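You operate a simulated robot arm through the tools that you are given. There is no shell and no other tool.

Carry out the task below with a simulated two-armed robot. There is one attempt and no reset: what you move stays moved.

TASK
When the washer is done, turn its dial off and move both cups from the basket to the rack.
Fine: wait for the green lamp; cups clean and upright, drawer shut again; the white cup, start and prime keys stay.
Where things are to end (x, y in the base frame): green cup within 60 mm of [710, 390]; yellow cup within 60 mm of [830, 270].

It is judged by the outcome, as a careful person would: the job done as asked, and still so three seconds after it is handed in. It fails if anything else is knocked over, pushed out of place, dropped, spilled or broken.

THE ROBOT
Two 7-joint arms with fingered hands on one trunk that stands fixed in place. Base frame: the origin is at the foot of the trunk, x ahead of it, y to its left, z up. Units: mm, rad, N and s.
The left shoulder is at [70, 172, 1127], the right one opposite. Each reaches about 1156 mm from its shoulder. Payload 5 kg a hand.
The TCP of each hand is the grasp point between the finger pads, 43 mm short of the fingertips. In the tool frame z runs along the fingers and y along their closing line. The gripper opens to 144 mm; its body begins 50 mm behind the TCP. The gripper is a hand of 5 fingers: y runs from the thumb to the fingers, the wrist lies at [-21, -124, -221] in the tool frame.
Orientation is that of the tool frame in the base frame, as [roll, pitch, yaw] about the fixed x, y, z axes, in that order (R = Rz(yaw) Ry(pitch) Rx(roll)). With the fingers straight down and the wrist toward the robot, the tool's x, y and z point along [0, 1, 0], [1, 0, 0] and [0, 0, -1] of the base frame.

THE INTERFACE
- The arms move only by the tool play_rows. It takes "left_motion", "right_motion" or both (then of equal length, played together; a hand with none holds still); each is a list of rows, each a list of 6 numbers: the shift along the tool's x, y, z in units of 40 mm (1.0 is 40 mm), then the turn, a rotation vector about the tool's x, y, z in units of 4 degrees (1.0 is 4 degrees). In form: [[x, y, z, ax, ay, az], ...]. A call has 1 to 20 rows; each row shifts and turns the commanded pose from where the row before left it, along the tool's axes as they then stand. A call with a number of a shift or a turn outside -1 to 1 is refused whole. A row lasts 0.2 s, in which the tool goes at most 50 mm and 0.15 rad; a call with a longer step from one row to the next is refused whole. A pose out of reach is approached as far as the arm can. The call stops where the force on the tool passes 50 N (or 10 N more than at its start, if that is more) or the arm is blocked; 0.2 s more then pass. In this call time passes only in rows, and 0.2 s behind the last. The reply holds the time, the measured pose of the TCP, the force on the tool along the base axes, the opening and the grip force, in the units named above and with some noise, with the torque about the TCP (base axes, N m) and any sound that the robot's microphone picked up, and new pictures: "show" is both (left out), scene, wrist or none (wrist: the cameras of the hands that moved).
- Cameras (640 x 400 px; columns grow to the right, rows downward): "scene" is now at [132.3, -3.4, 1358.5]; the picture's right is [0.06, -1.00, -0.00], its down [-0.54, -0.03, -0.84] and it looks along [0.84, 0.05, -0.54] (base axes); focal length 361 px, centre (320, 200). "left" rides on the left gripper at [-86, -108, -168] in its tool frame; the picture's right is [-0.80, -0.28, 0.53], its down [0.54, -0.73, 0.42] and it looks along [0.27, 0.63, 0.73] (tool axes); focal length 275 px, centre (320, 200). "right" rides on the right gripper at [86, -108, -168] in its tool frame; the picture's right is [-0.80, 0.28, -0.53], its down [-0.54, -0.73, 0.42] and it looks along [-0.27, 0.63, 0.73] (tool axes); focal length 275 px, centre (320, 200). There is no depth. A picture from a camera that has moved, and an enlarged one, comes with that camera's place and axes in the base frame and with its lens. The place of the scene camera against the robot may be out by one fixed shift of up to 18 mm in any direction.
- slide_trunk(by): slides the trunk up (or, below 0, down) by that many mm; the arms and the scene camera ride with it, the base frame stays. It gives what a move gives, with no picture.
- set_fingers(index, middle, ring, little, thumb_bend, thumb_turn, hand): sets how far each is bent, from 0 (flat) to 1 (curled in); at 0.3 the hand is open as for a grip, at 0.7 the pads meet at the TCP. One left out holds its place. A second passes; each finger stops where it meets its share of the squeeze, and holds until it gets a number again. It is the only way to open and close the hand. It gives what a move gives, with no picture; readings hold the bend of each and the force on index, middle, ring, little, thumb and palm. thumb_turn goes from beside the hand (0) to across from the fingers (1), as for a grip.
- turn_head(pan, tilt): turns the head with the scene camera to pan (to the left, within 1.501 rad either way) and tilt (down, from -0.506 to 1.204), counted from straight ahead of the robot. It gives what a move gives, and a new picture of the scene camera.
- close_up(camera, box): a new picture of the part [left, top, right, bottom] of that camera's present view, enlarged. It takes no simulated time.
- hand_in(): hands the job in; it is judged then, once.

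Places have to be worked out from the pictures, the camera data and where the tool is seen. Open the grippers and draw the arms clear of the work before you hand the job in, unless the task says otherwise.

The tools are called after "Call:" as name(argument=value, ...) on one line, values as JSON. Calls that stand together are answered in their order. play_rows: Moves the arms, as the interface text tells. Its arguments: {"type":"object","properties":{"left_motion":{"type":"array","items":{"type":"array","items":{"type":"number"}}},"right_motion":{"type":"array","items":{"type":"array","items":{"type":"number"}}},"show":{"type":"string","enum":["both","scene","wrist","none"]}},"required":[]} The other tools are called the same way: slide_trunk (by) moves the trunk up or down; set_fingers (index, middle, ring, little, thumb_bend, thumb_turn, hand) moves the fingers one by one; turn_head (pan, tilt) turns the head that bears the scene camera; close_up (camera, box) takes an enlarged picture of a part of a camera's view; hand_in () hands the job in.

At the start:

```text
time_s: 0.0
left_ee_pos: [756.9, 188.9, 1145.7]
left_orientation: [3.141, 0.0, 1.57]
left_ft_force: [-0.2, 0.1, 0.0]
left_ft_torque: [-0.03, 0.01, 0.01]
left_grip_width: 143.4
left_grasp_force: 0.0
left_shape: jaw
left_bend: [0.3, 0.3, 0.3, 0.3, 0.3, 0.98]
left_finger forces: [0.1, 0.0, 0.0, 0.0, 0.0, 0.1]
right_ee_pos: [759.2, -364.3, 1089.1]
right_orientation: [-3.141, -0.001, 1.569]
right_ft_force: [1.1, -0.3, 0.0]
right_ft_torque: [0.0, 0.02, 0.04]
right_grip_width: 143.7
right_grasp_force: 0.0
right_shape: jaw
right_bend: [0.3, 0.3, 0.3, 0.3, 0.3, 0.98]
right_finger forces: [0.1, 0.0, 0.0, 0.0, 0.1, 0.1]
trunk travel left (down, up): [-225.0, 715.0]
head pan, tilt (commanded): [0.063, 0.572]
```

scene: 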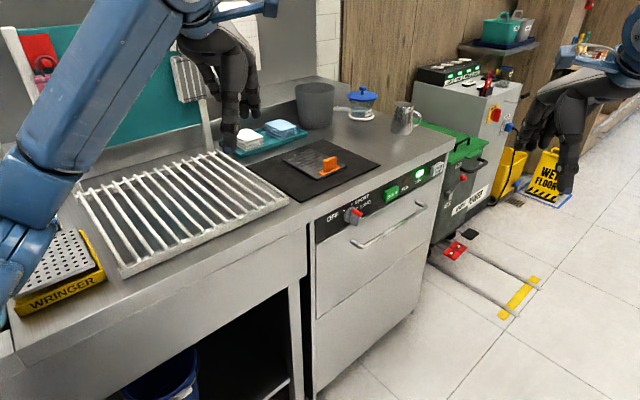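
right: 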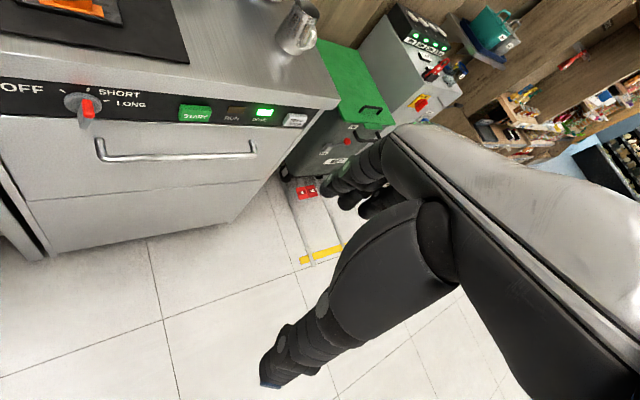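
left: 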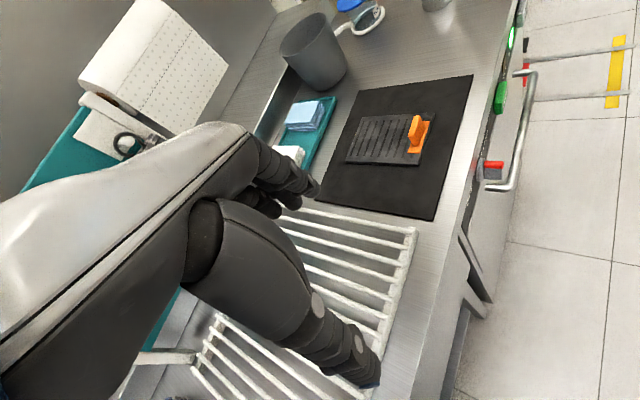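

The pictures show the washer front with a dial, lamps and a drawer handle. I look closer at the panel and the rack before I move.

Call:
close_up(camera="scene", box=[300, 140, 460, 260])

Call:
close_up(camera="right", box=[0, 60, 340, 272])

Call:
close_up(camera="scene", box=[60, 60, 460, 300])

```text
3.33 times, centred on (380, 200) of scene
camera zoom: at [132.3, -3.4, 1358.5], right [0.06, -1.0, 0.0], down [-0.54, -0.03, -0.84], along [0.84, 0.05, -0.54], focal length 1202 px, centre (120, 200)
```

zoom: 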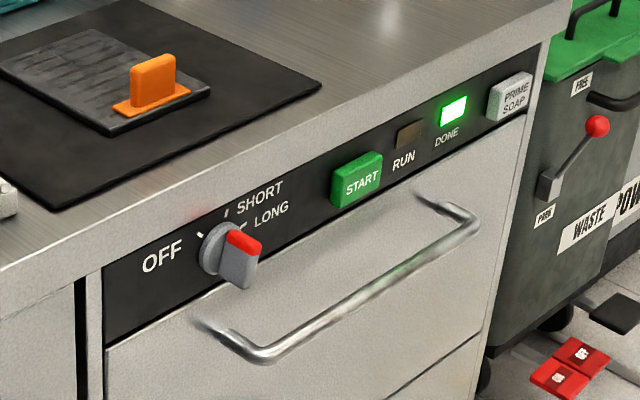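

```text
1.88 times, centred on (170, 166) of right
camera zoom: at [647.9, -277.7, 1256.6], right [0.28, -0.8, 0.53], down [-0.73, -0.54, -0.42], along [0.63, -0.27, -0.73], focal length 518 px, centre (602, 264)
```

zoom: 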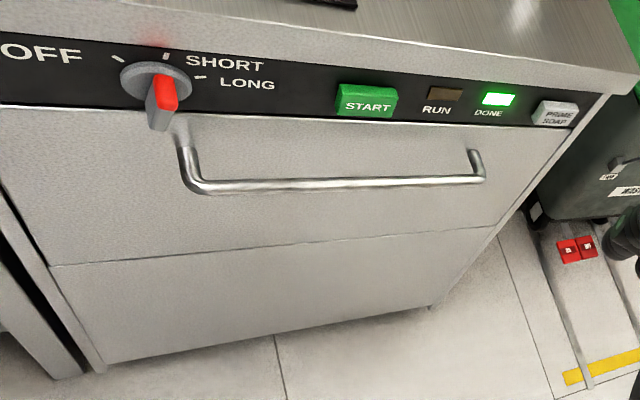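

```text
1.60 times, centred on (260, 180) of scene
camera zoom: at [132.3, -3.4, 1358.5], right [0.06, -1.0, 0.0], down [-0.54, -0.03, -0.84], along [0.84, 0.05, -0.54], focal length 577 px, centre (416, 232)
```

zoom: 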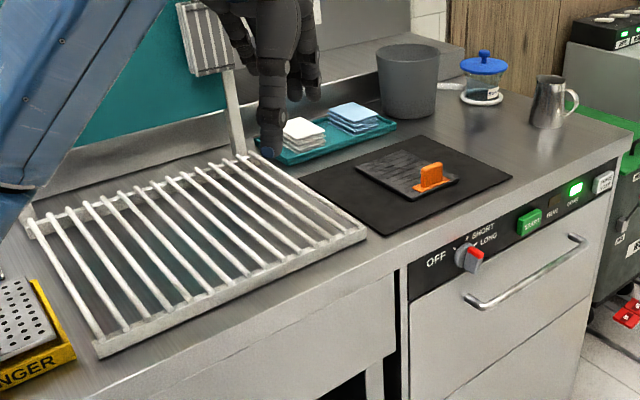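

The DONE lamp is lit green and the RUN lamp looks dark. I zoom in on the dial to see where its pointer stands against OFF/SHORT/LONG.

Call:
close_up(camera="right", box=[50, 70, 150, 133])

Call:
close_up(camera="scene", box=[320, 180, 400, 230])

Call:
close_up(camera="right", box=[160, 85, 340, 198])

```text
6.35 times, centred on (100, 102) of right
camera zoom: at [647.9, -277.7, 1256.6], right [0.28, -0.8, 0.53], down [-0.73, -0.54, -0.42], along [0.63, -0.27, -0.73], focal length 1748 px, centre (1717, 825)
```

zoom: 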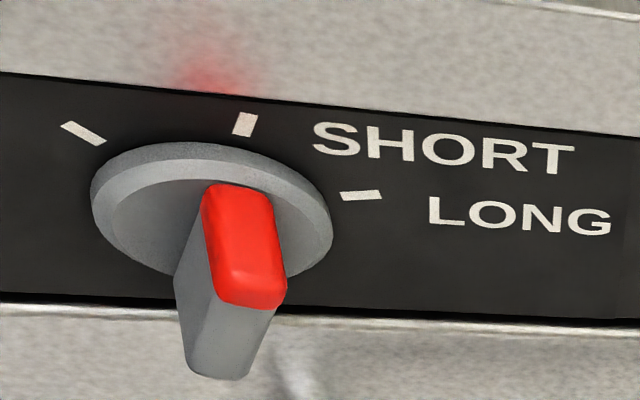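

```text
8.00 times, centred on (360, 205) of scene
camera zoom: at [132.3, -3.4, 1358.5], right [0.06, -1.0, 0.0], down [-0.54, -0.03, -0.84], along [0.84, 0.05, -0.54], focal length 2885 px, centre (0, 160)
```

zoom: 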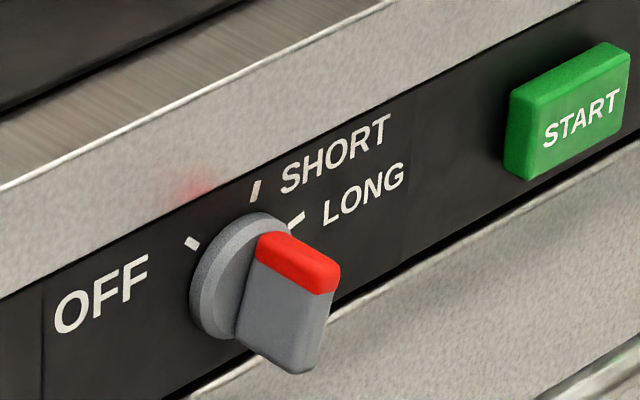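

```text
3.54 times, centred on (250, 142) of right
camera zoom: at [647.9, -277.7, 1256.6], right [0.28, -0.8, 0.53], down [-0.73, -0.54, -0.42], along [0.63, -0.27, -0.73], focal length 974 px, centre (568, 407)
```

zoom: 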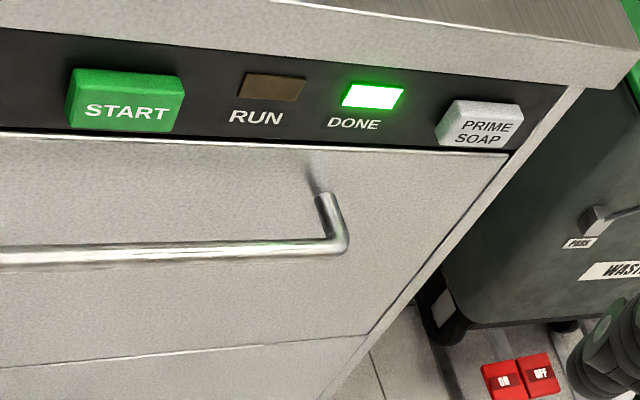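

The dial's red pointer stands at SHORT, DONE is lit and RUN is dark. From triangulation the dial is near [905, -36, 840] and the panel runs at about -45°, facing the robot's right. I first turn the right hand in free space so that its fingers point into the panel.

Call:
play_rows(right_motion=[[0, 0, 0, -0.399, 0.965, 0.399], [0, 0, 0, -0.399, 0.965, 0.399], [0, 0, 0, -0.399, 0.965, 0.399], [0, 0, 0, -0.399, 0.965, 0.399], [0, 0, 0, -0.399, 0.965, 0.399], [0, 0, 0, -0.399, 0.965, 0.399], [0, 0, 0, -0.399, 0.965, 0.399], [0, 0, 0, -0.399, 0.965, 0.399], [0, 0, 0, -0.399, 0.965, 0.399], [0, 0, 0, -0.399, 0.965, 0.399], [0, 0, 0, -0.399, 0.965, 0.399], [0, 0, 0, -0.399, 0.965, 0.399], [0, 0, 0, -0.399, 0.965, 0.399], [0, 0, 0, -0.399, 0.965, 0.399], [0, 0, 0, -0.399, 0.965, 0.399], [0, 0, 0, -0.399, 0.965, 0.399], [0, 0, 0, -0.399, 0.965, 0.399], [0, 0, 0, -0.399, 0.965, 0.399], [0, 0, 0, -0.399, 0.965, 0.399], [0, 0, 0, -0.399, 0.965, 0.399]], show="both")

```text
time_s: 4.2
left_ee_pos: [756.4, 188.5, 1144.7]
left_orientation: [3.141, 0.0, 1.57]
left_ft_force: [0.4, -0.4, -0.5]
left_ft_torque: [-0.05, 0.0, 0.02]
left_grip_width: 143.5
left_grasp_force: 0.0
left_shape: jaw
left_bend: [0.3, 0.3, 0.3, 0.3, 0.3, 0.98]
left_finger forces: [0.1, 0.0, 0.0, 0.0, 0.0, 0.0]
right_ee_pos: [757.8, -363.4, 1089.1]
right_orientation: [2.775, -1.425, 1.206]
right_ft_force: [-0.1, 0.7, -0.4]
right_ft_torque: [0.0, 0.01, 0.0]
right_grip_width: 143.6
right_grasp_force: 0.1
right_shape: jaw
right_bend: [0.3, 0.3, 0.3, 0.3, 0.3, 0.98]
right_finger forces: [0.0, 0.0, 0.0, 0.0, 0.0, 0.1]
trunk travel left (down, up): [-225.0, 715.0]
head pan, tilt (commanded): [0.063, 0.572]
camera scene: at [132.4, -3.0, 1358.5], right [0.06, -1.0, 0.0], down [-0.54, -0.03, -0.84], along [0.84, 0.05, -0.54], focal length 361 px, centre (320, 200)
camera right: at [568.0, -402.7, 1191.1], right [-0.18, -0.69, -0.7], down [-0.29, 0.72, -0.63], along [0.94, 0.09, -0.33], focal length 275 px, centre (320, 200)
```

scene: 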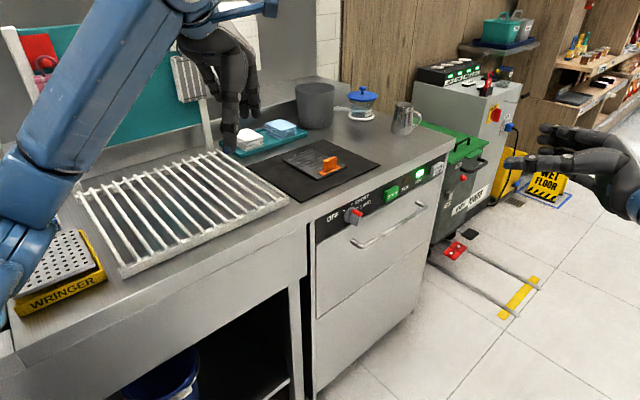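
right: 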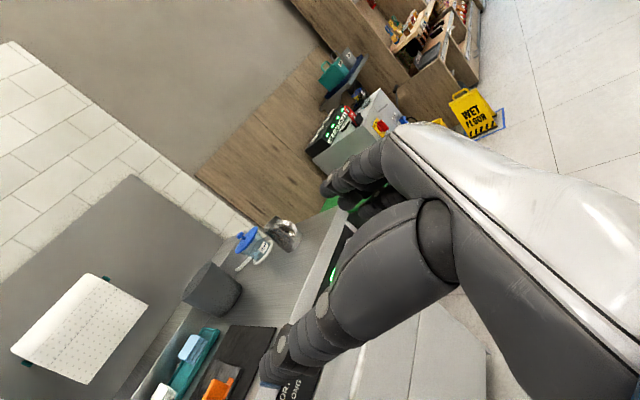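

The right hand is almost level and points toward the washer. I finish the turn, then move to about 200 mm in front of the dial and look.

Call:
play_rows(right_motion=[[0, 0, 0, -0.399, 0.965, 0.399], [0, 0, 0, -0.399, 0.965, 0.399], [-0.778, -0.399, 0.378, 0, 0, 0], [-0.778, -0.399, 0.378, 0, 0, 0], [-0.778, -0.399, 0.378, 0, 0, 0], [-0.778, -0.399, 0.378, 0, 0, 0], [-0.778, -0.399, 0.378, 0, 0, 0], [-0.778, -0.399, 0.378, 0, 0, 0], [-0.778, -0.399, 0.378, 0, 0, 0], [-0.778, -0.399, 0.378, 0, 0, 0]], show="both")

```text
time_s: 6.4
left_ee_pos: [758.7, 188.6, 1146.5]
left_orientation: [3.141, 0.0, 1.57]
left_ft_force: [0.6, 0.9, -0.1]
left_ft_torque: [-0.01, -0.01, -0.02]
left_grip_width: 143.4
left_grasp_force: 0.0
left_shape: jaw
left_bend: [0.3, 0.3, 0.3, 0.3, 0.3, 0.98]
left_finger forces: [0.1, 0.0, 0.0, 0.0, 0.0, 0.0]
right_ee_pos: [754.4, -189.6, 841.5]
right_orientation: [1.068, -1.568, 2.857]
right_ft_force: [-0.2, -0.2, 0.9]
right_ft_torque: [-0.02, -0.01, -0.01]
right_grip_width: 143.8
right_grasp_force: 0.1
right_shape: jaw
right_bend: [0.3, 0.3, 0.3, 0.3, 0.3, 0.98]
right_finger forces: [0.0, 0.0, 0.0, 0.0, 0.0, 0.0]
trunk travel left (down, up): [-225.0, 715.0]
head pan, tilt (commanded): [0.063, 0.572]
camera scene: at [132.4, -2.9, 1358.5], right [0.06, -1.0, 0.0], down [-0.54, -0.03, -0.84], along [0.84, 0.05, -0.54], focal length 361 px, centre (320, 200)
camera right: at [556.1, -230.8, 927.1], right [-0.18, -0.58, -0.8], down [-0.21, 0.81, -0.54], along [0.96, 0.07, -0.27], focal length 275 px, centre (320, 200)
```

scene: 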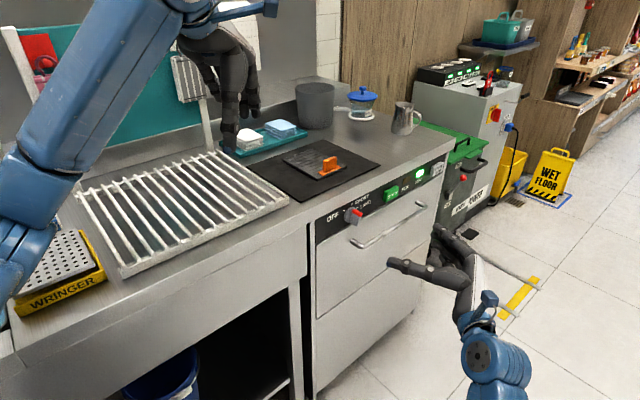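
right: 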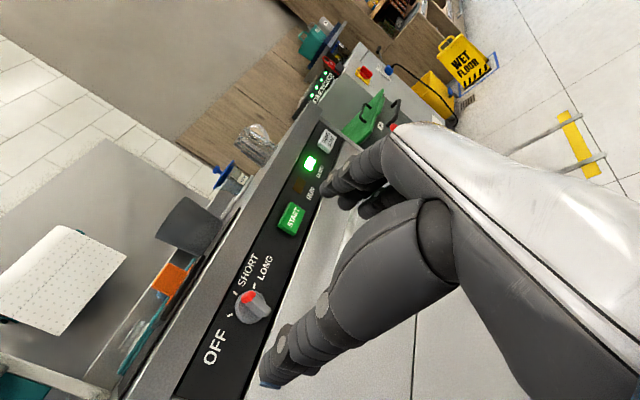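

The dial is now in plain sight of the right hand camera. I zoom in on it for a second bearing and to read the tick angles.

Call:
close_up(camera="right", box=[170, 220, 330, 320])

Call:
close_up(camera="right", box=[240, 100, 400, 200])

Call:
close_up(camera="scene", box=[300, 150, 500, 275])

```text
4.00 times, centred on (250, 270) of right
camera zoom: at [556.1, -230.8, 927.1], right [-0.18, -0.58, -0.8], down [-0.21, 0.81, -0.54], along [0.96, 0.07, -0.27], focal length 1101 px, centre (600, -80)
```

zoom: 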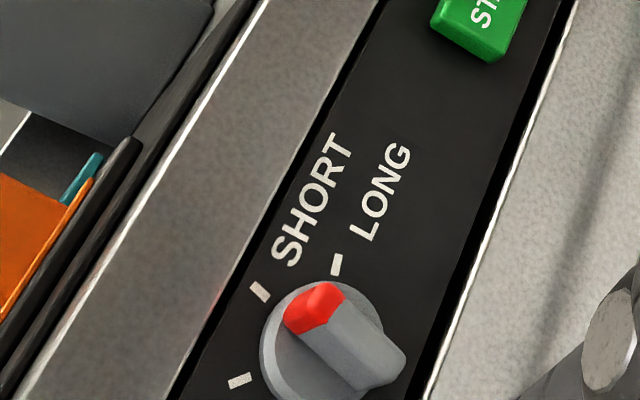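

```text
4.00 times, centred on (320, 150) of right
camera zoom: at [556.1, -230.8, 927.1], right [-0.18, -0.58, -0.8], down [-0.21, 0.81, -0.54], along [0.96, 0.07, -0.27], focal length 1101 px, centre (320, 400)
```

zoom: 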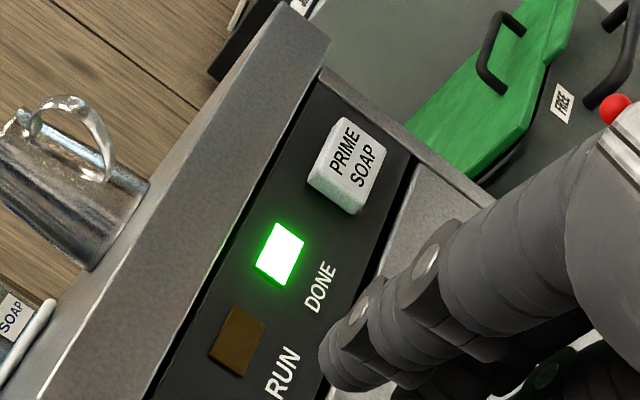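

```text
3.20 times, centred on (400, 212) of scene
camera zoom: at [132.4, -2.9, 1358.5], right [0.06, -1.0, 0.0], down [-0.54, -0.03, -0.84], along [0.84, 0.05, -0.54], focal length 1154 px, centre (64, 160)
```

zoom: 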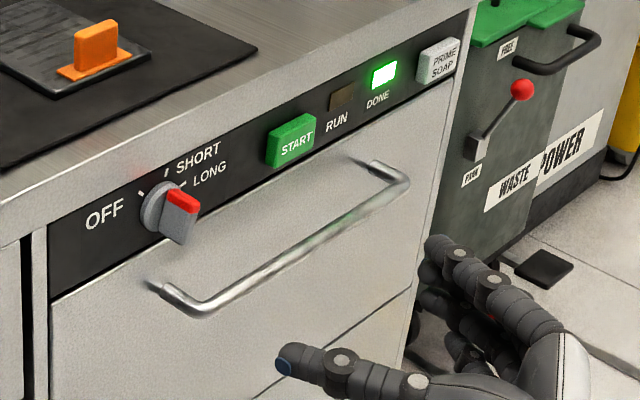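

Two bearings from the right hand camera put the dial centre at about [920, -21, 818]. The ticks lie near -45° (OFF), +15° (SHORT) and +75° (LONG) from straight up. I partly close the right hand to see how the fingers converge, and roll it 15° to match the bar.

Call:
set_fingers(hand="right", index=0.5, middle=0.5, ring=0.5, little=0.5, thumb_bend=0.5, thumb_turn=1.0)

Call:
play_rows(right_motion=[[0, 0, 0, 0, 0, 0.95], [0, 0, 0, 0, 0, 0.95], [0, 0, 0, 0, 0, 0.95], [0, 0, 0, 0, 0, 0.9]], show="both")

```text
time_s: 7.4
left_ee_pos: [758.0, 188.2, 1145.9]
left_orientation: [-3.141, 0.0, 1.57]
left_ft_force: [0.4, 0.1, 0.1]
left_ft_torque: [0.0, 0.03, -0.02]
left_grip_width: 143.8
left_grasp_force: 0.1
left_shape: jaw
left_bend: [0.3, 0.3, 0.3, 0.3, 0.3, 0.98]
left_finger forces: [0.1, 0.0, 0.1, 0.1, 0.1, 0.1]
right_ee_pos: [753.3, -191.4, 841.0]
right_orientation: [-0.878, -1.569, -1.479]
right_ft_force: [-0.1, 0.6, -0.5]
right_ft_torque: [-0.02, -0.03, 0.02]
right_grip_width: 79.0
right_grasp_force: 0.1
right_shape: fingers
right_bend: [0.5, 0.5, 0.5, 0.5, 0.5, 1.0]
right_finger forces: [0.0, 0.0, 0.0, 0.1, 0.1, 0.1]
trunk travel left (down, up): [-225.0, 715.0]
head pan, tilt (commanded): [0.063, 0.572]
```

```text
time_s: 8.6
left_ee_pos: [756.6, 189.2, 1144.8]
left_orientation: [-3.141, -0.001, 1.572]
left_ft_force: [0.4, 0.1, 0.1]
left_ft_torque: [0.03, -0.02, -0.01]
left_grip_width: 143.7
left_grasp_force: 0.1
left_shape: jaw
left_bend: [0.3, 0.3, 0.3, 0.3, 0.3, 0.98]
left_finger forces: [0.1, 0.0, 0.0, 0.0, 0.0, 0.1]
right_ee_pos: [748.7, -218.7, 823.6]
right_orientation: [-1.932, -1.346, -0.439]
right_ft_force: [-0.4, -1.1, -1.0]
right_ft_torque: [0.0, -0.03, -0.01]
right_grip_width: 79.0
right_grasp_force: 0.0
right_shape: fingers
right_bend: [0.5, 0.5, 0.5, 0.5, 0.5, 1.0]
right_finger forces: [0.1, 0.0, 0.1, 0.0, 0.1, 0.0]
trunk travel left (down, up): [-225.0, 715.0]
head pan, tilt (commanded): [0.063, 0.572]
stopped in row 4 (right hand): the arm was blocked; the commanded pose is now the measured one
camera scene: at [132.2, -3.3, 1358.5], right [0.06, -1.0, 0.0], down [-0.54, -0.03, -0.84], along [0.84, 0.05, -0.54], focal length 361 px, centre (320, 200)
camera right: at [571.3, -267.4, 942.8], right [-0.35, -0.5, -0.79], down [-0.3, 0.86, -0.41], along [0.89, 0.09, -0.45], focal length 275 px, centre (320, 200)
```

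scene: 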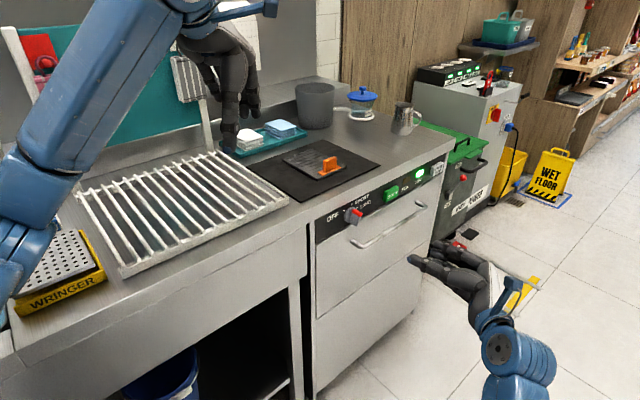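
right: 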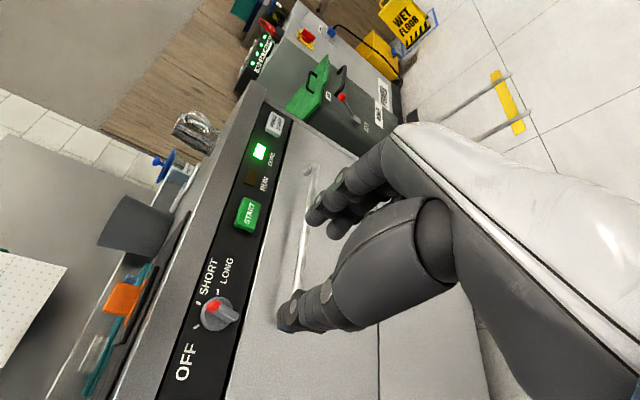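

The arm hit a wrist limit when rolling further that way, so I go back to the unrolled pose, which left the arm free. I then come to about 115 mm in front of the dial.

Call:
play_rows(right_motion=[[0, 0, 0, 0.053, 0.279, -0.757], [0, 0, 0, 0.053, 0.279, -0.757], [0, 0, 0, 0.053, 0.279, -0.757], [0, 0, 0, 0.053, 0.279, -0.757], [-0.03, -0.116, 0.9, 0, 0, 0], [-0.03, -0.116, 0.9, 0, 0, 0], [-0.03, -0.116, 0.9, 0, 0, 0], [-0.03, -0.116, 0.9, 0, 0, 0]], show="both")

```text
time_s: 10.6
left_ee_pos: [757.0, 187.9, 1147.1]
left_orientation: [-3.141, 0.002, 1.572]
left_ft_force: [0.1, -0.8, 0.3]
left_ft_torque: [-0.01, -0.03, -0.03]
left_grip_width: 143.5
left_grasp_force: 0.2
left_shape: jaw
left_bend: [0.3, 0.3, 0.3, 0.3, 0.3, 0.98]
left_finger forces: [0.0, 0.1, 0.0, 0.0, 0.0, 0.1]
right_ee_pos: [832.7, -151.0, 789.5]
right_orientation: [2.502, -1.455, 1.409]
right_ft_force: [-0.1, -0.5, 0.7]
right_ft_torque: [0.01, 0.06, 0.0]
right_grip_width: 78.9
right_grasp_force: 0.0
right_shape: fingers
right_bend: [0.5, 0.5, 0.5, 0.5, 0.5, 1.0]
right_finger forces: [0.0, 0.1, 0.0, 0.0, 0.0, 0.1]
trunk travel left (down, up): [-225.0, 715.0]
head pan, tilt (commanded): [0.063, 0.572]
stopped in row 8 (right hand): the arm was blocked; the commanded pose is now the measured one
camera scene: at [131.7, -3.5, 1358.6], right [0.06, -1.0, 0.0], down [-0.54, -0.03, -0.84], along [0.84, 0.05, -0.54], focal length 361 px, centre (320, 200)
camera right: at [637.1, -179.5, 882.8], right [-0.2, -0.66, -0.72], down [-0.21, 0.75, -0.63], along [0.96, 0.03, -0.29], focal length 275 px, centre (320, 200)
```

scene: 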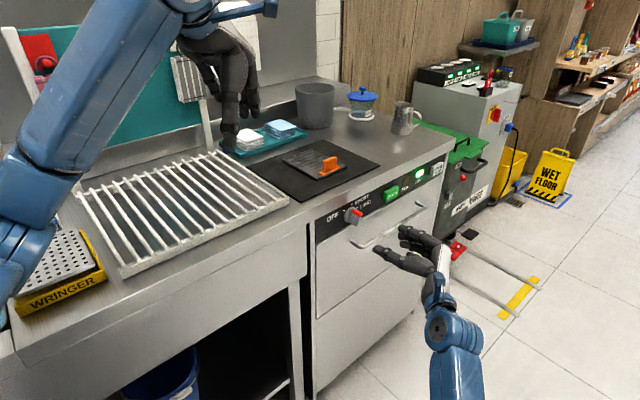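
right: 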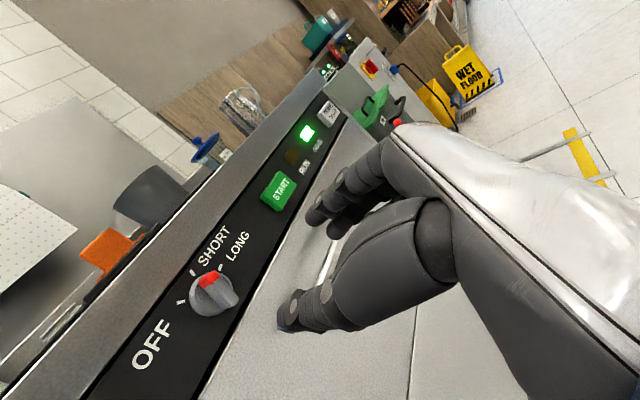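

The arm is blocked again, so this hand pose does not suit the dial. I change plan: with the fingers pointing down (a comfortable pose) I push the dial's tip with one fingertip. I back off and turn the right hand fingers-down, facing the panel.

Call:
play_rows(right_motion=[[0.5, 0, -0.9, 0, 0, 0], [0.5, 0, -0.9, 0, 0, 0], [0.5, 0, -0.9, 0, 0, 0], [0.5, 0, -0.9, 0, 0, 0], [0.9, 0, 0, 0, 0, 0], [0.9, 0, 0, 0, 0, 0], [0, 0, 0, 0.942, -0.862, -0.965], [0, 0, 0, 0.942, -0.862, -0.965], [0, 0, 0, 0.942, -0.862, -0.965], [0, 0, 0, 0.942, -0.862, -0.965], [0, 0, 0, 0.942, -0.862, -0.965], [0, 0, 0, 0.942, -0.862, -0.965], [0, 0, 0, 0.942, -0.862, -0.965], [0, 0, 0, 0.942, -0.862, -0.965], [0, 0, 0, 0.942, -0.862, -0.965], [0, 0, 0, 0.942, -0.862, -0.965], [0, 0, 0, 0.942, -0.862, -0.965], [0, 0, 0, 0.942, -0.862, -0.965]], show="scene")

Call:
play_rows(right_motion=[[0, 0, 0, 0.942, -0.862, -0.965], [0, 0, 0, 0.942, -0.862, -0.965], [0, 0, 0, 0.942, -0.862, -0.965], [0, 0, 0, 0.942, -0.862, -0.965], [0, 0, 0, 0.942, -0.862, -0.965], [0, 0, 0, 0.942, -0.862, -0.965]], show="both")

```text
time_s: 14.4
left_ee_pos: [756.3, 188.7, 1144.8]
left_orientation: [-3.139, 0.0, 1.571]
left_ft_force: [-0.8, -0.1, -0.7]
left_ft_torque: [-0.01, 0.01, 0.02]
left_grip_width: 143.5
left_grasp_force: 0.0
left_shape: jaw
left_bend: [0.3, 0.3, 0.3, 0.3, 0.3, 0.98]
left_finger forces: [0.0, 0.0, 0.1, 0.0, 0.1, 0.1]
right_ee_pos: [734.4, -232.5, 953.4]
right_orientation: [2.812, -0.427, 2.016]
right_ft_force: [-0.2, 0.9, -0.1]
right_ft_torque: [0.0, 0.01, 0.02]
right_grip_width: 78.7
right_grasp_force: 0.1
right_shape: fingers
right_bend: [0.5, 0.5, 0.5, 0.5, 0.5, 1.0]
right_finger forces: [0.1, 0.0, 0.1, 0.1, 0.0, 0.1]
trunk travel left (down, up): [-225.0, 715.0]
head pan, tilt (commanded): [0.063, 0.572]
camera scene: at [132.3, -3.2, 1358.4], right [0.06, -1.0, 0.0], down [-0.54, -0.03, -0.84], along [0.84, 0.05, -0.54], focal length 361 px, centre (320, 200)
```

scene: 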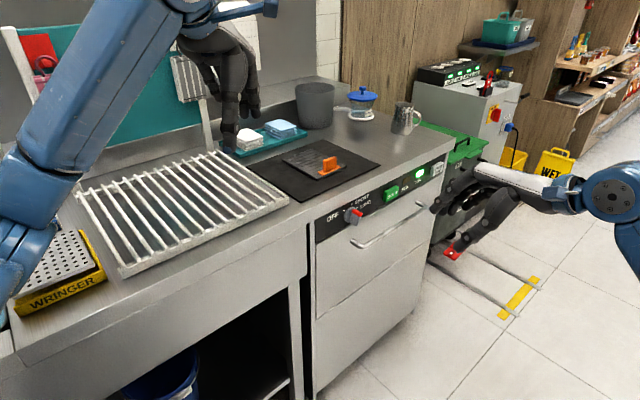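

```text
time_s: 15.8
left_ee_pos: [757.4, 189.9, 1145.8]
left_orientation: [-3.139, 0.001, 1.572]
left_ft_force: [-0.5, 1.2, -0.6]
left_ft_torque: [-0.05, -0.01, 0.0]
left_grip_width: 143.4
left_grasp_force: 0.1
left_shape: jaw
left_bend: [0.3, 0.3, 0.3, 0.3, 0.3, 0.98]
left_finger forces: [0.0, 0.0, 0.0, 0.0, 0.0, 0.1]
right_ee_pos: [733.4, -232.9, 953.6]
right_orientation: [-3.141, -0.003, 2.356]
right_ft_force: [0.5, 0.6, -0.2]
right_ft_torque: [0.0, -0.01, 0.02]
right_grip_width: 78.5
right_grasp_force: 0.2
right_shape: fingers
right_bend: [0.5, 0.5, 0.5, 0.5, 0.5, 1.0]
right_finger forces: [0.0, 0.1, 0.1, 0.0, 0.0, 0.1]
trunk travel left (down, up): [-225.0, 715.0]
head pan, tilt (commanded): [0.063, 0.572]
camera scene: at [132.5, -2.8, 1358.4], right [0.06, -1.0, 0.0], down [-0.54, -0.03, -0.84], along [0.84, 0.05, -0.54], focal length 361 px, centre (320, 200)
camera right: at [594.1, -248.8, 1121.1], right [0.77, -0.36, 0.53], down [-0.13, -0.9, -0.42], along [0.63, 0.26, -0.73], focal length 275 px, centre (320, 200)
```

scene: 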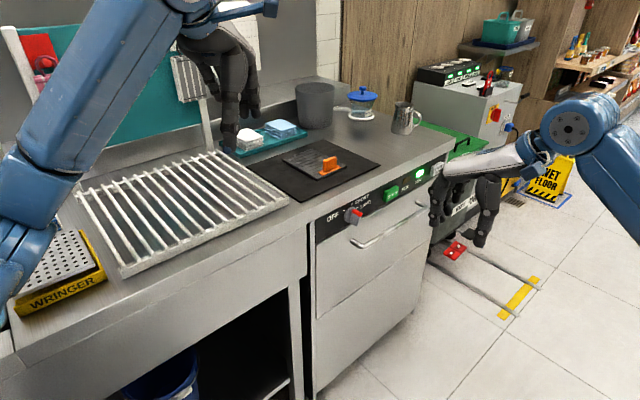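
right: 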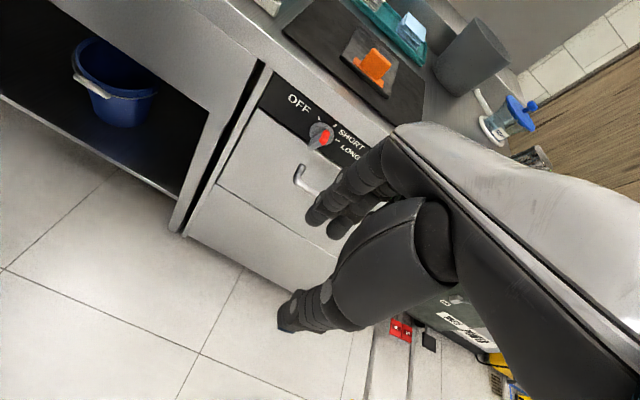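

The hand is fingers-down and square to the panel, with y into the panel and x to its left. I extend the index finger and curl the other fingers to make a pointer.

Call:
set_fingers(hand="right", index=0.25, middle=1.0, ring=1.0, little=1.0, thumb_bend=0.3, thumb_turn=0.3)

Call:
close_up(camera="right", box=[0, 0, 640, 400])

Call:
close_up(camera="scene", box=[400, 120, 560, 260])

```text
time_s: 16.8
left_ee_pos: [757.3, 187.5, 1145.9]
left_orientation: [-3.141, -0.003, 1.57]
left_ft_force: [-0.4, -0.3, -0.2]
left_ft_torque: [0.02, 0.0, -0.02]
left_grip_width: 143.6
left_grasp_force: 0.1
left_shape: jaw
left_bend: [0.3, 0.3, 0.3, 0.3, 0.3, 0.98]
left_finger forces: [0.0, 0.0, 0.0, 0.0, 0.0, 0.0]
right_ee_pos: [734.4, -233.1, 954.2]
right_orientation: [3.14, -0.003, 2.356]
right_ft_force: [-0.7, -0.1, 0.2]
right_ft_torque: [0.01, -0.03, -0.02]
right_grip_width: 191.7
right_grasp_force: 0.0
right_shape: fingers
right_bend: [0.25, 1.0, 1.0, 1.0, 0.3, 0.29]
right_finger forces: [0.0, 0.0, 0.0, 0.1, 0.0, 0.0]
trunk travel left (down, up): [-225.0, 715.0]
head pan, tilt (commanded): [0.063, 0.572]
```

```text
1.00 times, centred on (320, 200) of right (not enlarged: the box is as wide or as high as the picture)
camera zoom: at [594.0, -249.2, 1121.3], right [0.77, -0.36, 0.53], down [-0.13, -0.9, -0.43], along [0.63, 0.26, -0.73], focal length 275 px, centre (320, 200)
```

zoom: 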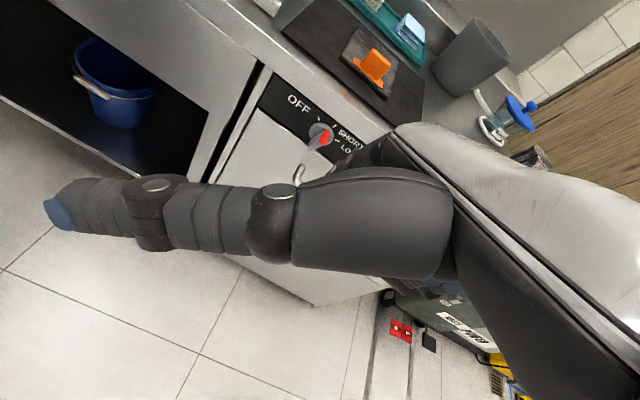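

```text
2.86 times, centred on (480, 190) of scene
camera zoom: at [132.3, -3.4, 1358.5], right [0.06, -1.0, 0.0], down [-0.54, -0.03, -0.84], along [0.84, 0.05, -0.54], focal length 1030 px, centre (-137, 229)
```

zoom: 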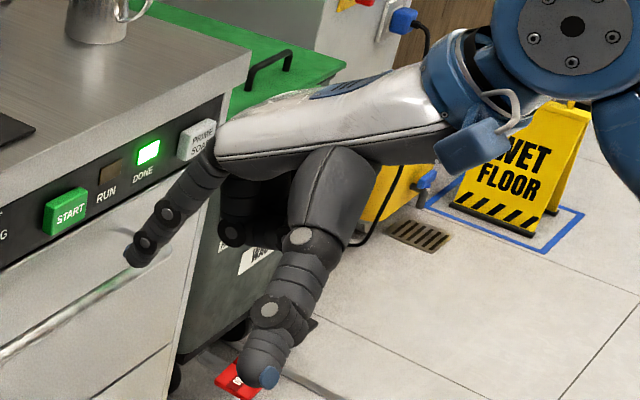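

The thumb at a low turn sticks out to the left, in the way. I turn it back across the hand and look at the pointing index finger.

Call:
set_fingers(hand="right", index=0.25, thumb_bend=0.4, thumb_turn=1.0)

Call:
close_up(camera="right", box=[240, 60, 480, 210])

Call:
close_up(camera="scene", box=[400, 130, 520, 260])

```text
time_s: 17.8
left_ee_pos: [758.2, 187.6, 1145.6]
left_orientation: [-3.142, -0.002, 1.571]
left_ft_force: [0.5, 0.3, -0.7]
left_ft_torque: [-0.01, 0.03, -0.01]
left_grip_width: 143.7
left_grasp_force: 0.1
left_shape: jaw
left_bend: [0.3, 0.3, 0.3, 0.3, 0.3, 0.98]
left_finger forces: [0.1, 0.1, 0.1, 0.0, 0.0, 0.0]
right_ee_pos: [733.6, -232.8, 954.8]
right_orientation: [3.14, -0.004, 2.357]
right_ft_force: [0.6, 0.1, -0.8]
right_ft_torque: [-0.03, 0.01, 0.0]
right_grip_width: 142.9
right_grasp_force: 0.0
right_shape: fingers
right_bend: [0.25, 1.0, 1.0, 1.0, 0.4, 0.99]
right_finger forces: [0.0, 0.1, 0.0, 0.1, 0.0, 0.0]
trunk travel left (down, up): [-225.0, 715.0]
head pan, tilt (commanded): [0.063, 0.572]
```

```text
2.67 times, centred on (360, 135) of right
camera zoom: at [594.0, -249.2, 1121.3], right [0.77, -0.36, 0.53], down [-0.13, -0.9, -0.43], along [0.63, 0.26, -0.73], focal length 734 px, centre (213, 373)
```

zoom: 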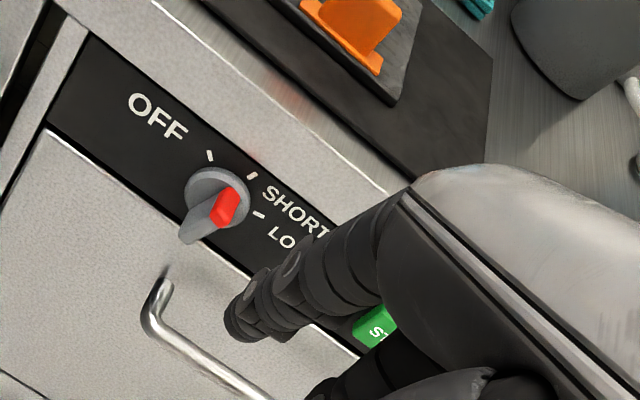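

```text
3.08 times, centred on (460, 195) of scene
camera zoom: at [132.3, -3.4, 1358.5], right [0.06, -1.0, 0.0], down [-0.54, -0.03, -0.84], along [0.84, 0.05, -0.54], focal length 1110 px, centre (-111, 215)
```

zoom: 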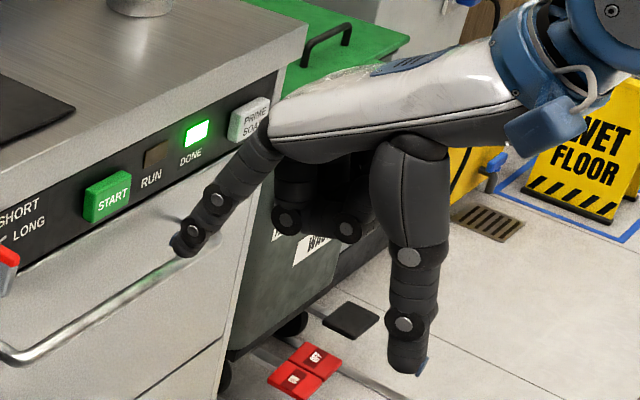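

The index tip triangulates to about [8, 94, 28] in the tool frame, and the third bearing confirms the dial at [919.5, -21, 819]. I bring the tip to the right of the dial bar, still about 40 mm out from it.

Call:
play_rows(right_motion=[[-0.2, 0.7, 0.61, 0, 0, 0], [-0.2, 0.7, 0.61, 0, 0, 0], [-0.2, 0.7, 0.61, 0, 0, 0], [-0.2, 0.7, 0.61, 0, 0, 0]], show="both")

Call:
close_up(camera="right", box=[200, 40, 440, 190])

Call:
close_up(camera="scene", box=[320, 150, 440, 250])

```text
time_s: 18.8
left_ee_pos: [758.0, 187.8, 1144.8]
left_orientation: [-3.139, 0.001, 1.571]
left_ft_force: [-0.2, -0.1, 0.1]
left_ft_torque: [-0.02, 0.05, 0.01]
left_grip_width: 143.6
left_grasp_force: 0.0
left_shape: jaw
left_bend: [0.3, 0.3, 0.3, 0.3, 0.3, 0.98]
left_finger forces: [0.0, 0.0, 0.0, 0.1, 0.0, 0.1]
right_ee_pos: [832.1, -174.3, 856.6]
right_orientation: [3.141, -0.003, 2.358]
right_ft_force: [-0.1, -0.2, 0.3]
right_ft_torque: [0.04, 0.06, 0.06]
right_grip_width: 142.9
right_grasp_force: 0.0
right_shape: fingers
right_bend: [0.25, 1.0, 1.0, 1.0, 0.4, 0.99]
right_finger forces: [0.0, 0.0, 0.0, 0.0, 0.0, 0.0]
trunk travel left (down, up): [-225.0, 715.0]
head pan, tilt (commanded): [0.063, 0.572]
camera scene: at [133.7, -2.7, 1358.3], right [0.06, -1.0, 0.0], down [-0.54, -0.03, -0.84], along [0.84, 0.05, -0.54], focal length 361 px, centre (320, 200)
camera right: at [693.9, -191.3, 1023.6], right [0.77, -0.36, 0.53], down [-0.13, -0.9, -0.43], along [0.63, 0.26, -0.73], focal length 275 px, centre (320, 200)
```

scene: 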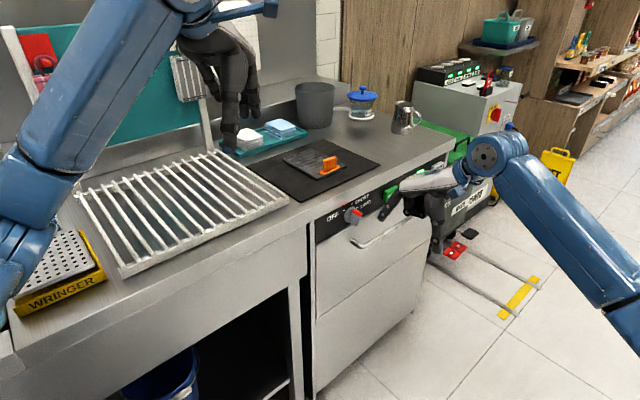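
right: 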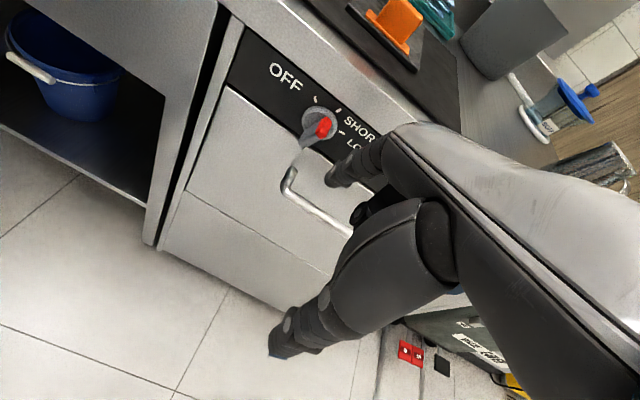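

```text
2.67 times, centred on (320, 115) of right
camera zoom: at [693.9, -191.3, 1023.6], right [0.77, -0.36, 0.53], down [-0.13, -0.9, -0.43], along [0.63, 0.26, -0.73], focal length 734 px, centre (320, 427)
```

zoom: 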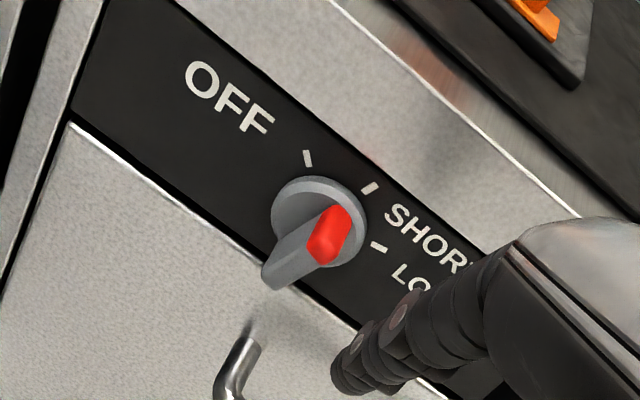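

```text
4.00 times, centred on (380, 200) of scene
camera zoom: at [133.7, -2.7, 1358.3], right [0.06, -1.0, 0.0], down [-0.54, -0.03, -0.84], along [0.84, 0.05, -0.54], focal length 1443 px, centre (80, 200)
```

zoom: 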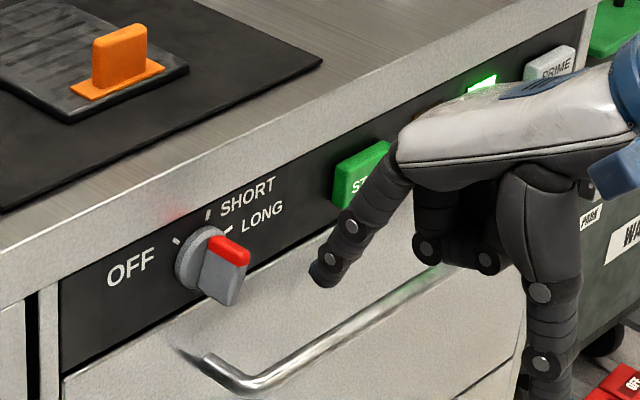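

The tip sits to the right of the bar, about 60 mm out from the panel, well clear of START. I move it in level with the bar's side.

Call:
play_rows(right_motion=[[0, 0.5, 0, 0, 0, 0], [0, 0.5, 0, 0, 0, 0], [0, 0.5, 0, 0, 0, 0]], show="none")

Call:
close_up(camera="right", box=[240, 70, 400, 190])

Call:
close_up(camera="scene", box=[320, 150, 440, 250])

```text
time_s: 19.6
left_ee_pos: [758.4, 188.8, 1145.9]
left_orientation: [-3.139, 0.001, 1.57]
left_ft_force: [-0.4, 1.0, -0.5]
left_ft_torque: [-0.04, 0.03, -0.01]
left_grip_width: 143.5
left_grasp_force: 0.0
left_shape: jaw
left_bend: [0.3, 0.3, 0.3, 0.3, 0.3, 0.98]
left_finger forces: [0.1, 0.0, 0.0, 0.0, 0.0, 0.0]
right_ee_pos: [876.6, -133.3, 856.9]
right_orientation: [3.141, -0.003, 2.355]
right_ft_force: [0.3, 1.1, 0.1]
right_ft_torque: [-0.03, 0.05, 0.02]
right_grip_width: 143.0
right_grasp_force: 0.1
right_shape: fingers
right_bend: [0.25, 1.0, 1.0, 1.0, 0.4, 0.99]
right_finger forces: [0.0, 0.0, 0.0, 0.0, 0.0, 0.0]
trunk travel left (down, up): [-225.0, 715.0]
head pan, tilt (commanded): [0.063, 0.572]
```

```text
3.33 times, centred on (320, 130) of right
camera zoom: at [737.5, -148.6, 1024.7], right [0.77, -0.36, 0.53], down [-0.13, -0.9, -0.43], along [0.63, 0.26, -0.73], focal length 918 px, centre (320, 433)
```

zoom: 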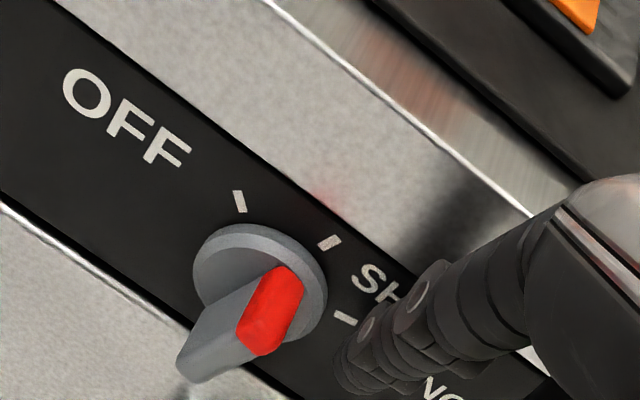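

```text
4.00 times, centred on (380, 200) of scene
camera zoom: at [132.7, -2.5, 1358.4], right [0.06, -1.0, 0.0], down [-0.54, -0.03, -0.84], along [0.84, 0.05, -0.54], focal length 1443 px, centre (80, 200)
```

zoom: 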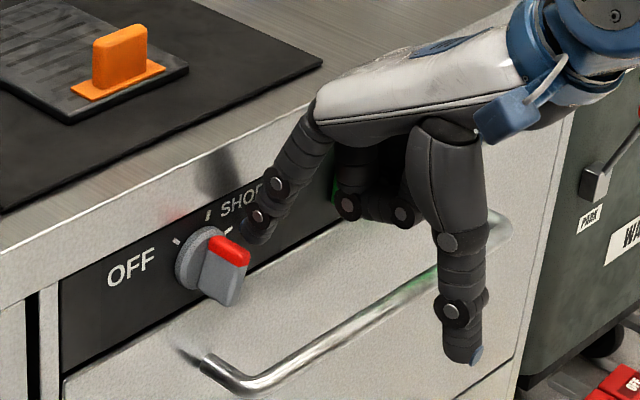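

The fingertip is beside the red end of the bar. I push left in small steps and watch the dial.

Call:
play_rows(right_motion=[[0.25, 0, 0, 0, 0, 0], [0.25, 0, 0, 0, 0, 0], [0.08, 0, -0.1, 0, 0, 0], [0.1, 0, -0.1, 0, 0, 0]], show="none")

Call:
close_up(camera="right", box=[240, 70, 400, 190])

Call:
close_up(camera="scene", box=[320, 150, 440, 250])

```text
time_s: 20.6
left_ee_pos: [756.8, 188.3, 1147.6]
left_orientation: [3.141, 0.0, 1.57]
left_ft_force: [-0.4, 0.3, 0.4]
left_ft_torque: [0.02, 0.01, -0.01]
left_grip_width: 143.6
left_grasp_force: 0.0
left_shape: jaw
left_bend: [0.3, 0.3, 0.3, 0.3, 0.3, 0.98]
left_finger forces: [0.1, 0.0, 0.1, 0.0, 0.0, 0.1]
right_ee_pos: [856.7, -116.3, 865.8]
right_orientation: [3.138, -0.004, 2.354]
right_ft_force: [1.1, -7.4, 6.1]
right_ft_torque: [0.25, -0.52, -0.66]
right_grip_width: 141.5
right_grasp_force: 5.1
right_shape: fingers
right_bend: [0.25, 1.0, 1.0, 1.0, 0.4, 0.99]
right_finger forces: [10.6, 0.0, 0.1, 0.0, 0.1, 0.1]
trunk travel left (down, up): [-225.0, 715.0]
head pan, tilt (commanded): [0.063, 0.572]
```

```text
3.33 times, centred on (320, 130) of right
camera zoom: at [717.6, -131.5, 1033.5], right [0.76, -0.37, 0.53], down [-0.13, -0.89, -0.43], along [0.63, 0.26, -0.73], focal length 918 px, centre (320, 433)
```

zoom: 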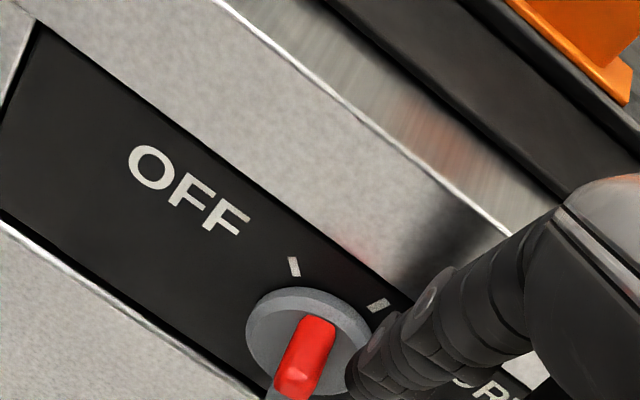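

```text
4.00 times, centred on (380, 200) of scene
camera zoom: at [131.2, -4.1, 1358.8], right [0.06, -1.0, 0.0], down [-0.54, -0.03, -0.84], along [0.84, 0.05, -0.54], focal length 1443 px, centre (80, 200)
```

zoom: 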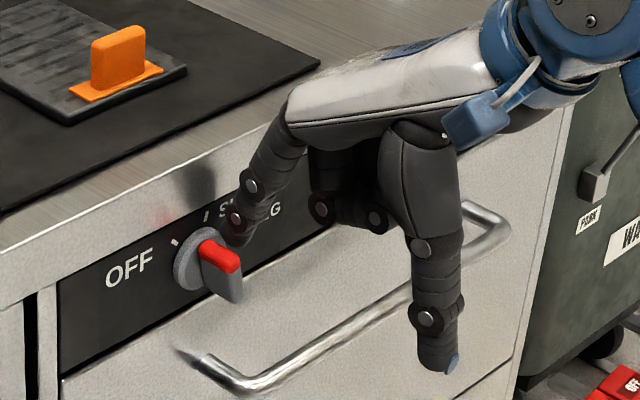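

The dial is turning toward OFF with only about 10 N on the fingertip. I carry on along the arc.

Call:
play_rows(right_motion=[[0.14, 0, -0.06, 0, 0, 0], [0.14, 0, -0.04, 0, 0, 0]], show="none")

Call:
close_up(camera="right", box=[240, 90, 400, 210])

Call:
close_up(camera="scene", box=[310, 175, 390, 235])

```text
time_s: 21.2
left_ee_pos: [755.3, 187.4, 1146.8]
left_orientation: [3.141, -0.002, 1.571]
left_ft_force: [0.0, 0.2, 0.3]
left_ft_torque: [0.04, 0.0, -0.01]
left_grip_width: 143.6
left_grasp_force: 0.1
left_shape: jaw
left_bend: [0.3, 0.3, 0.3, 0.3, 0.3, 0.98]
left_finger forces: [0.1, 0.1, 0.1, 0.0, 0.1, 0.0]
right_ee_pos: [849.1, -108.0, 870.3]
right_orientation: [3.137, -0.005, 2.355]
right_ft_force: [-0.3, -12.3, 16.5]
right_ft_torque: [0.89, -1.06, -0.75]
right_grip_width: 142.6
right_grasp_force: 9.9
right_shape: fingers
right_bend: [0.25, 1.0, 1.0, 1.0, 0.4, 0.99]
right_finger forces: [19.8, 0.0, 0.0, 0.1, 0.1, 0.0]
trunk travel left (down, up): [-225.0, 715.0]
head pan, tilt (commanded): [0.063, 0.572]
```

```text
3.33 times, centred on (320, 150) of right
camera zoom: at [709.0, -123.9, 1037.5], right [0.76, -0.37, 0.53], down [-0.13, -0.89, -0.43], along [0.63, 0.26, -0.73], focal length 918 px, centre (320, 367)
```

zoom: 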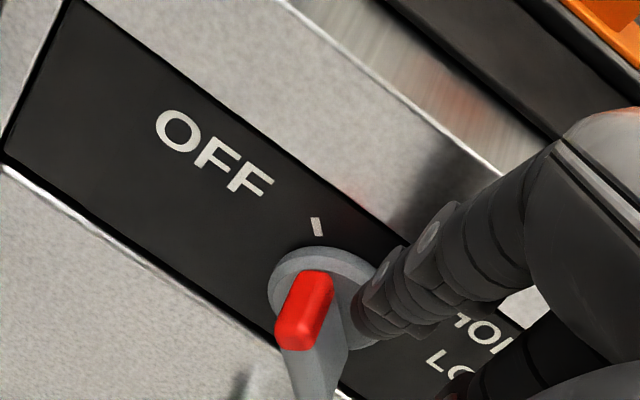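

```text
6.67 times, centred on (350, 205) of scene
camera zoom: at [130.7, -4.4, 1358.8], right [0.06, -1.0, 0.0], down [-0.54, -0.03, -0.84], along [0.84, 0.05, -0.54], focal length 2404 px, centre (120, 167)
```

zoom: 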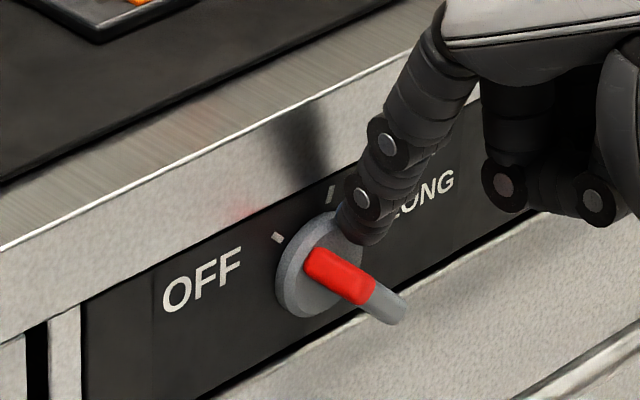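

The pointer now looks close to the OFF tick, and the force has risen to 20 N, perhaps at the end stop. I zoom in to judge the angle.

Call:
close_up(camera="scene", box=[335, 190, 375, 220])

Call:
close_up(camera="right", box=[295, 150, 345, 185])

```text
13.33 times, centred on (355, 205) of scene
camera zoom: at [130.7, -4.4, 1358.8], right [0.06, -1.0, 0.0], down [-0.54, -0.03, -0.84], along [0.84, 0.05, -0.54], focal length 4809 px, centre (-147, 133)
```

zoom: 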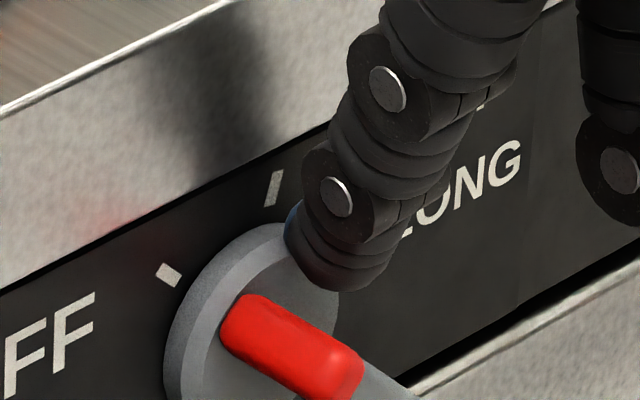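

```text
11.43 times, centred on (320, 168) of right
camera zoom: at [709.0, -123.9, 1037.5], right [0.76, -0.37, 0.53], down [-0.13, -0.89, -0.43], along [0.63, 0.26, -0.73], focal length 3146 px, centre (320, 571)
```

zoom: 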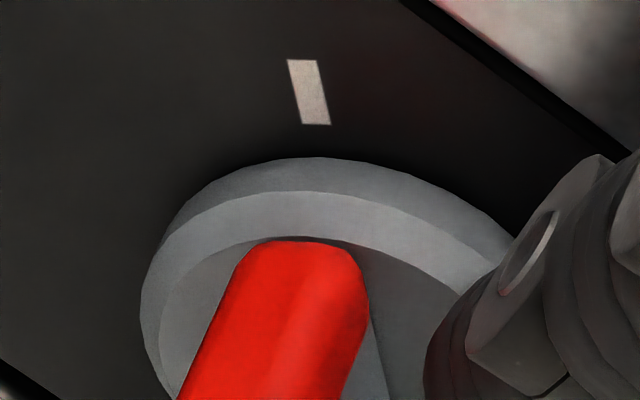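

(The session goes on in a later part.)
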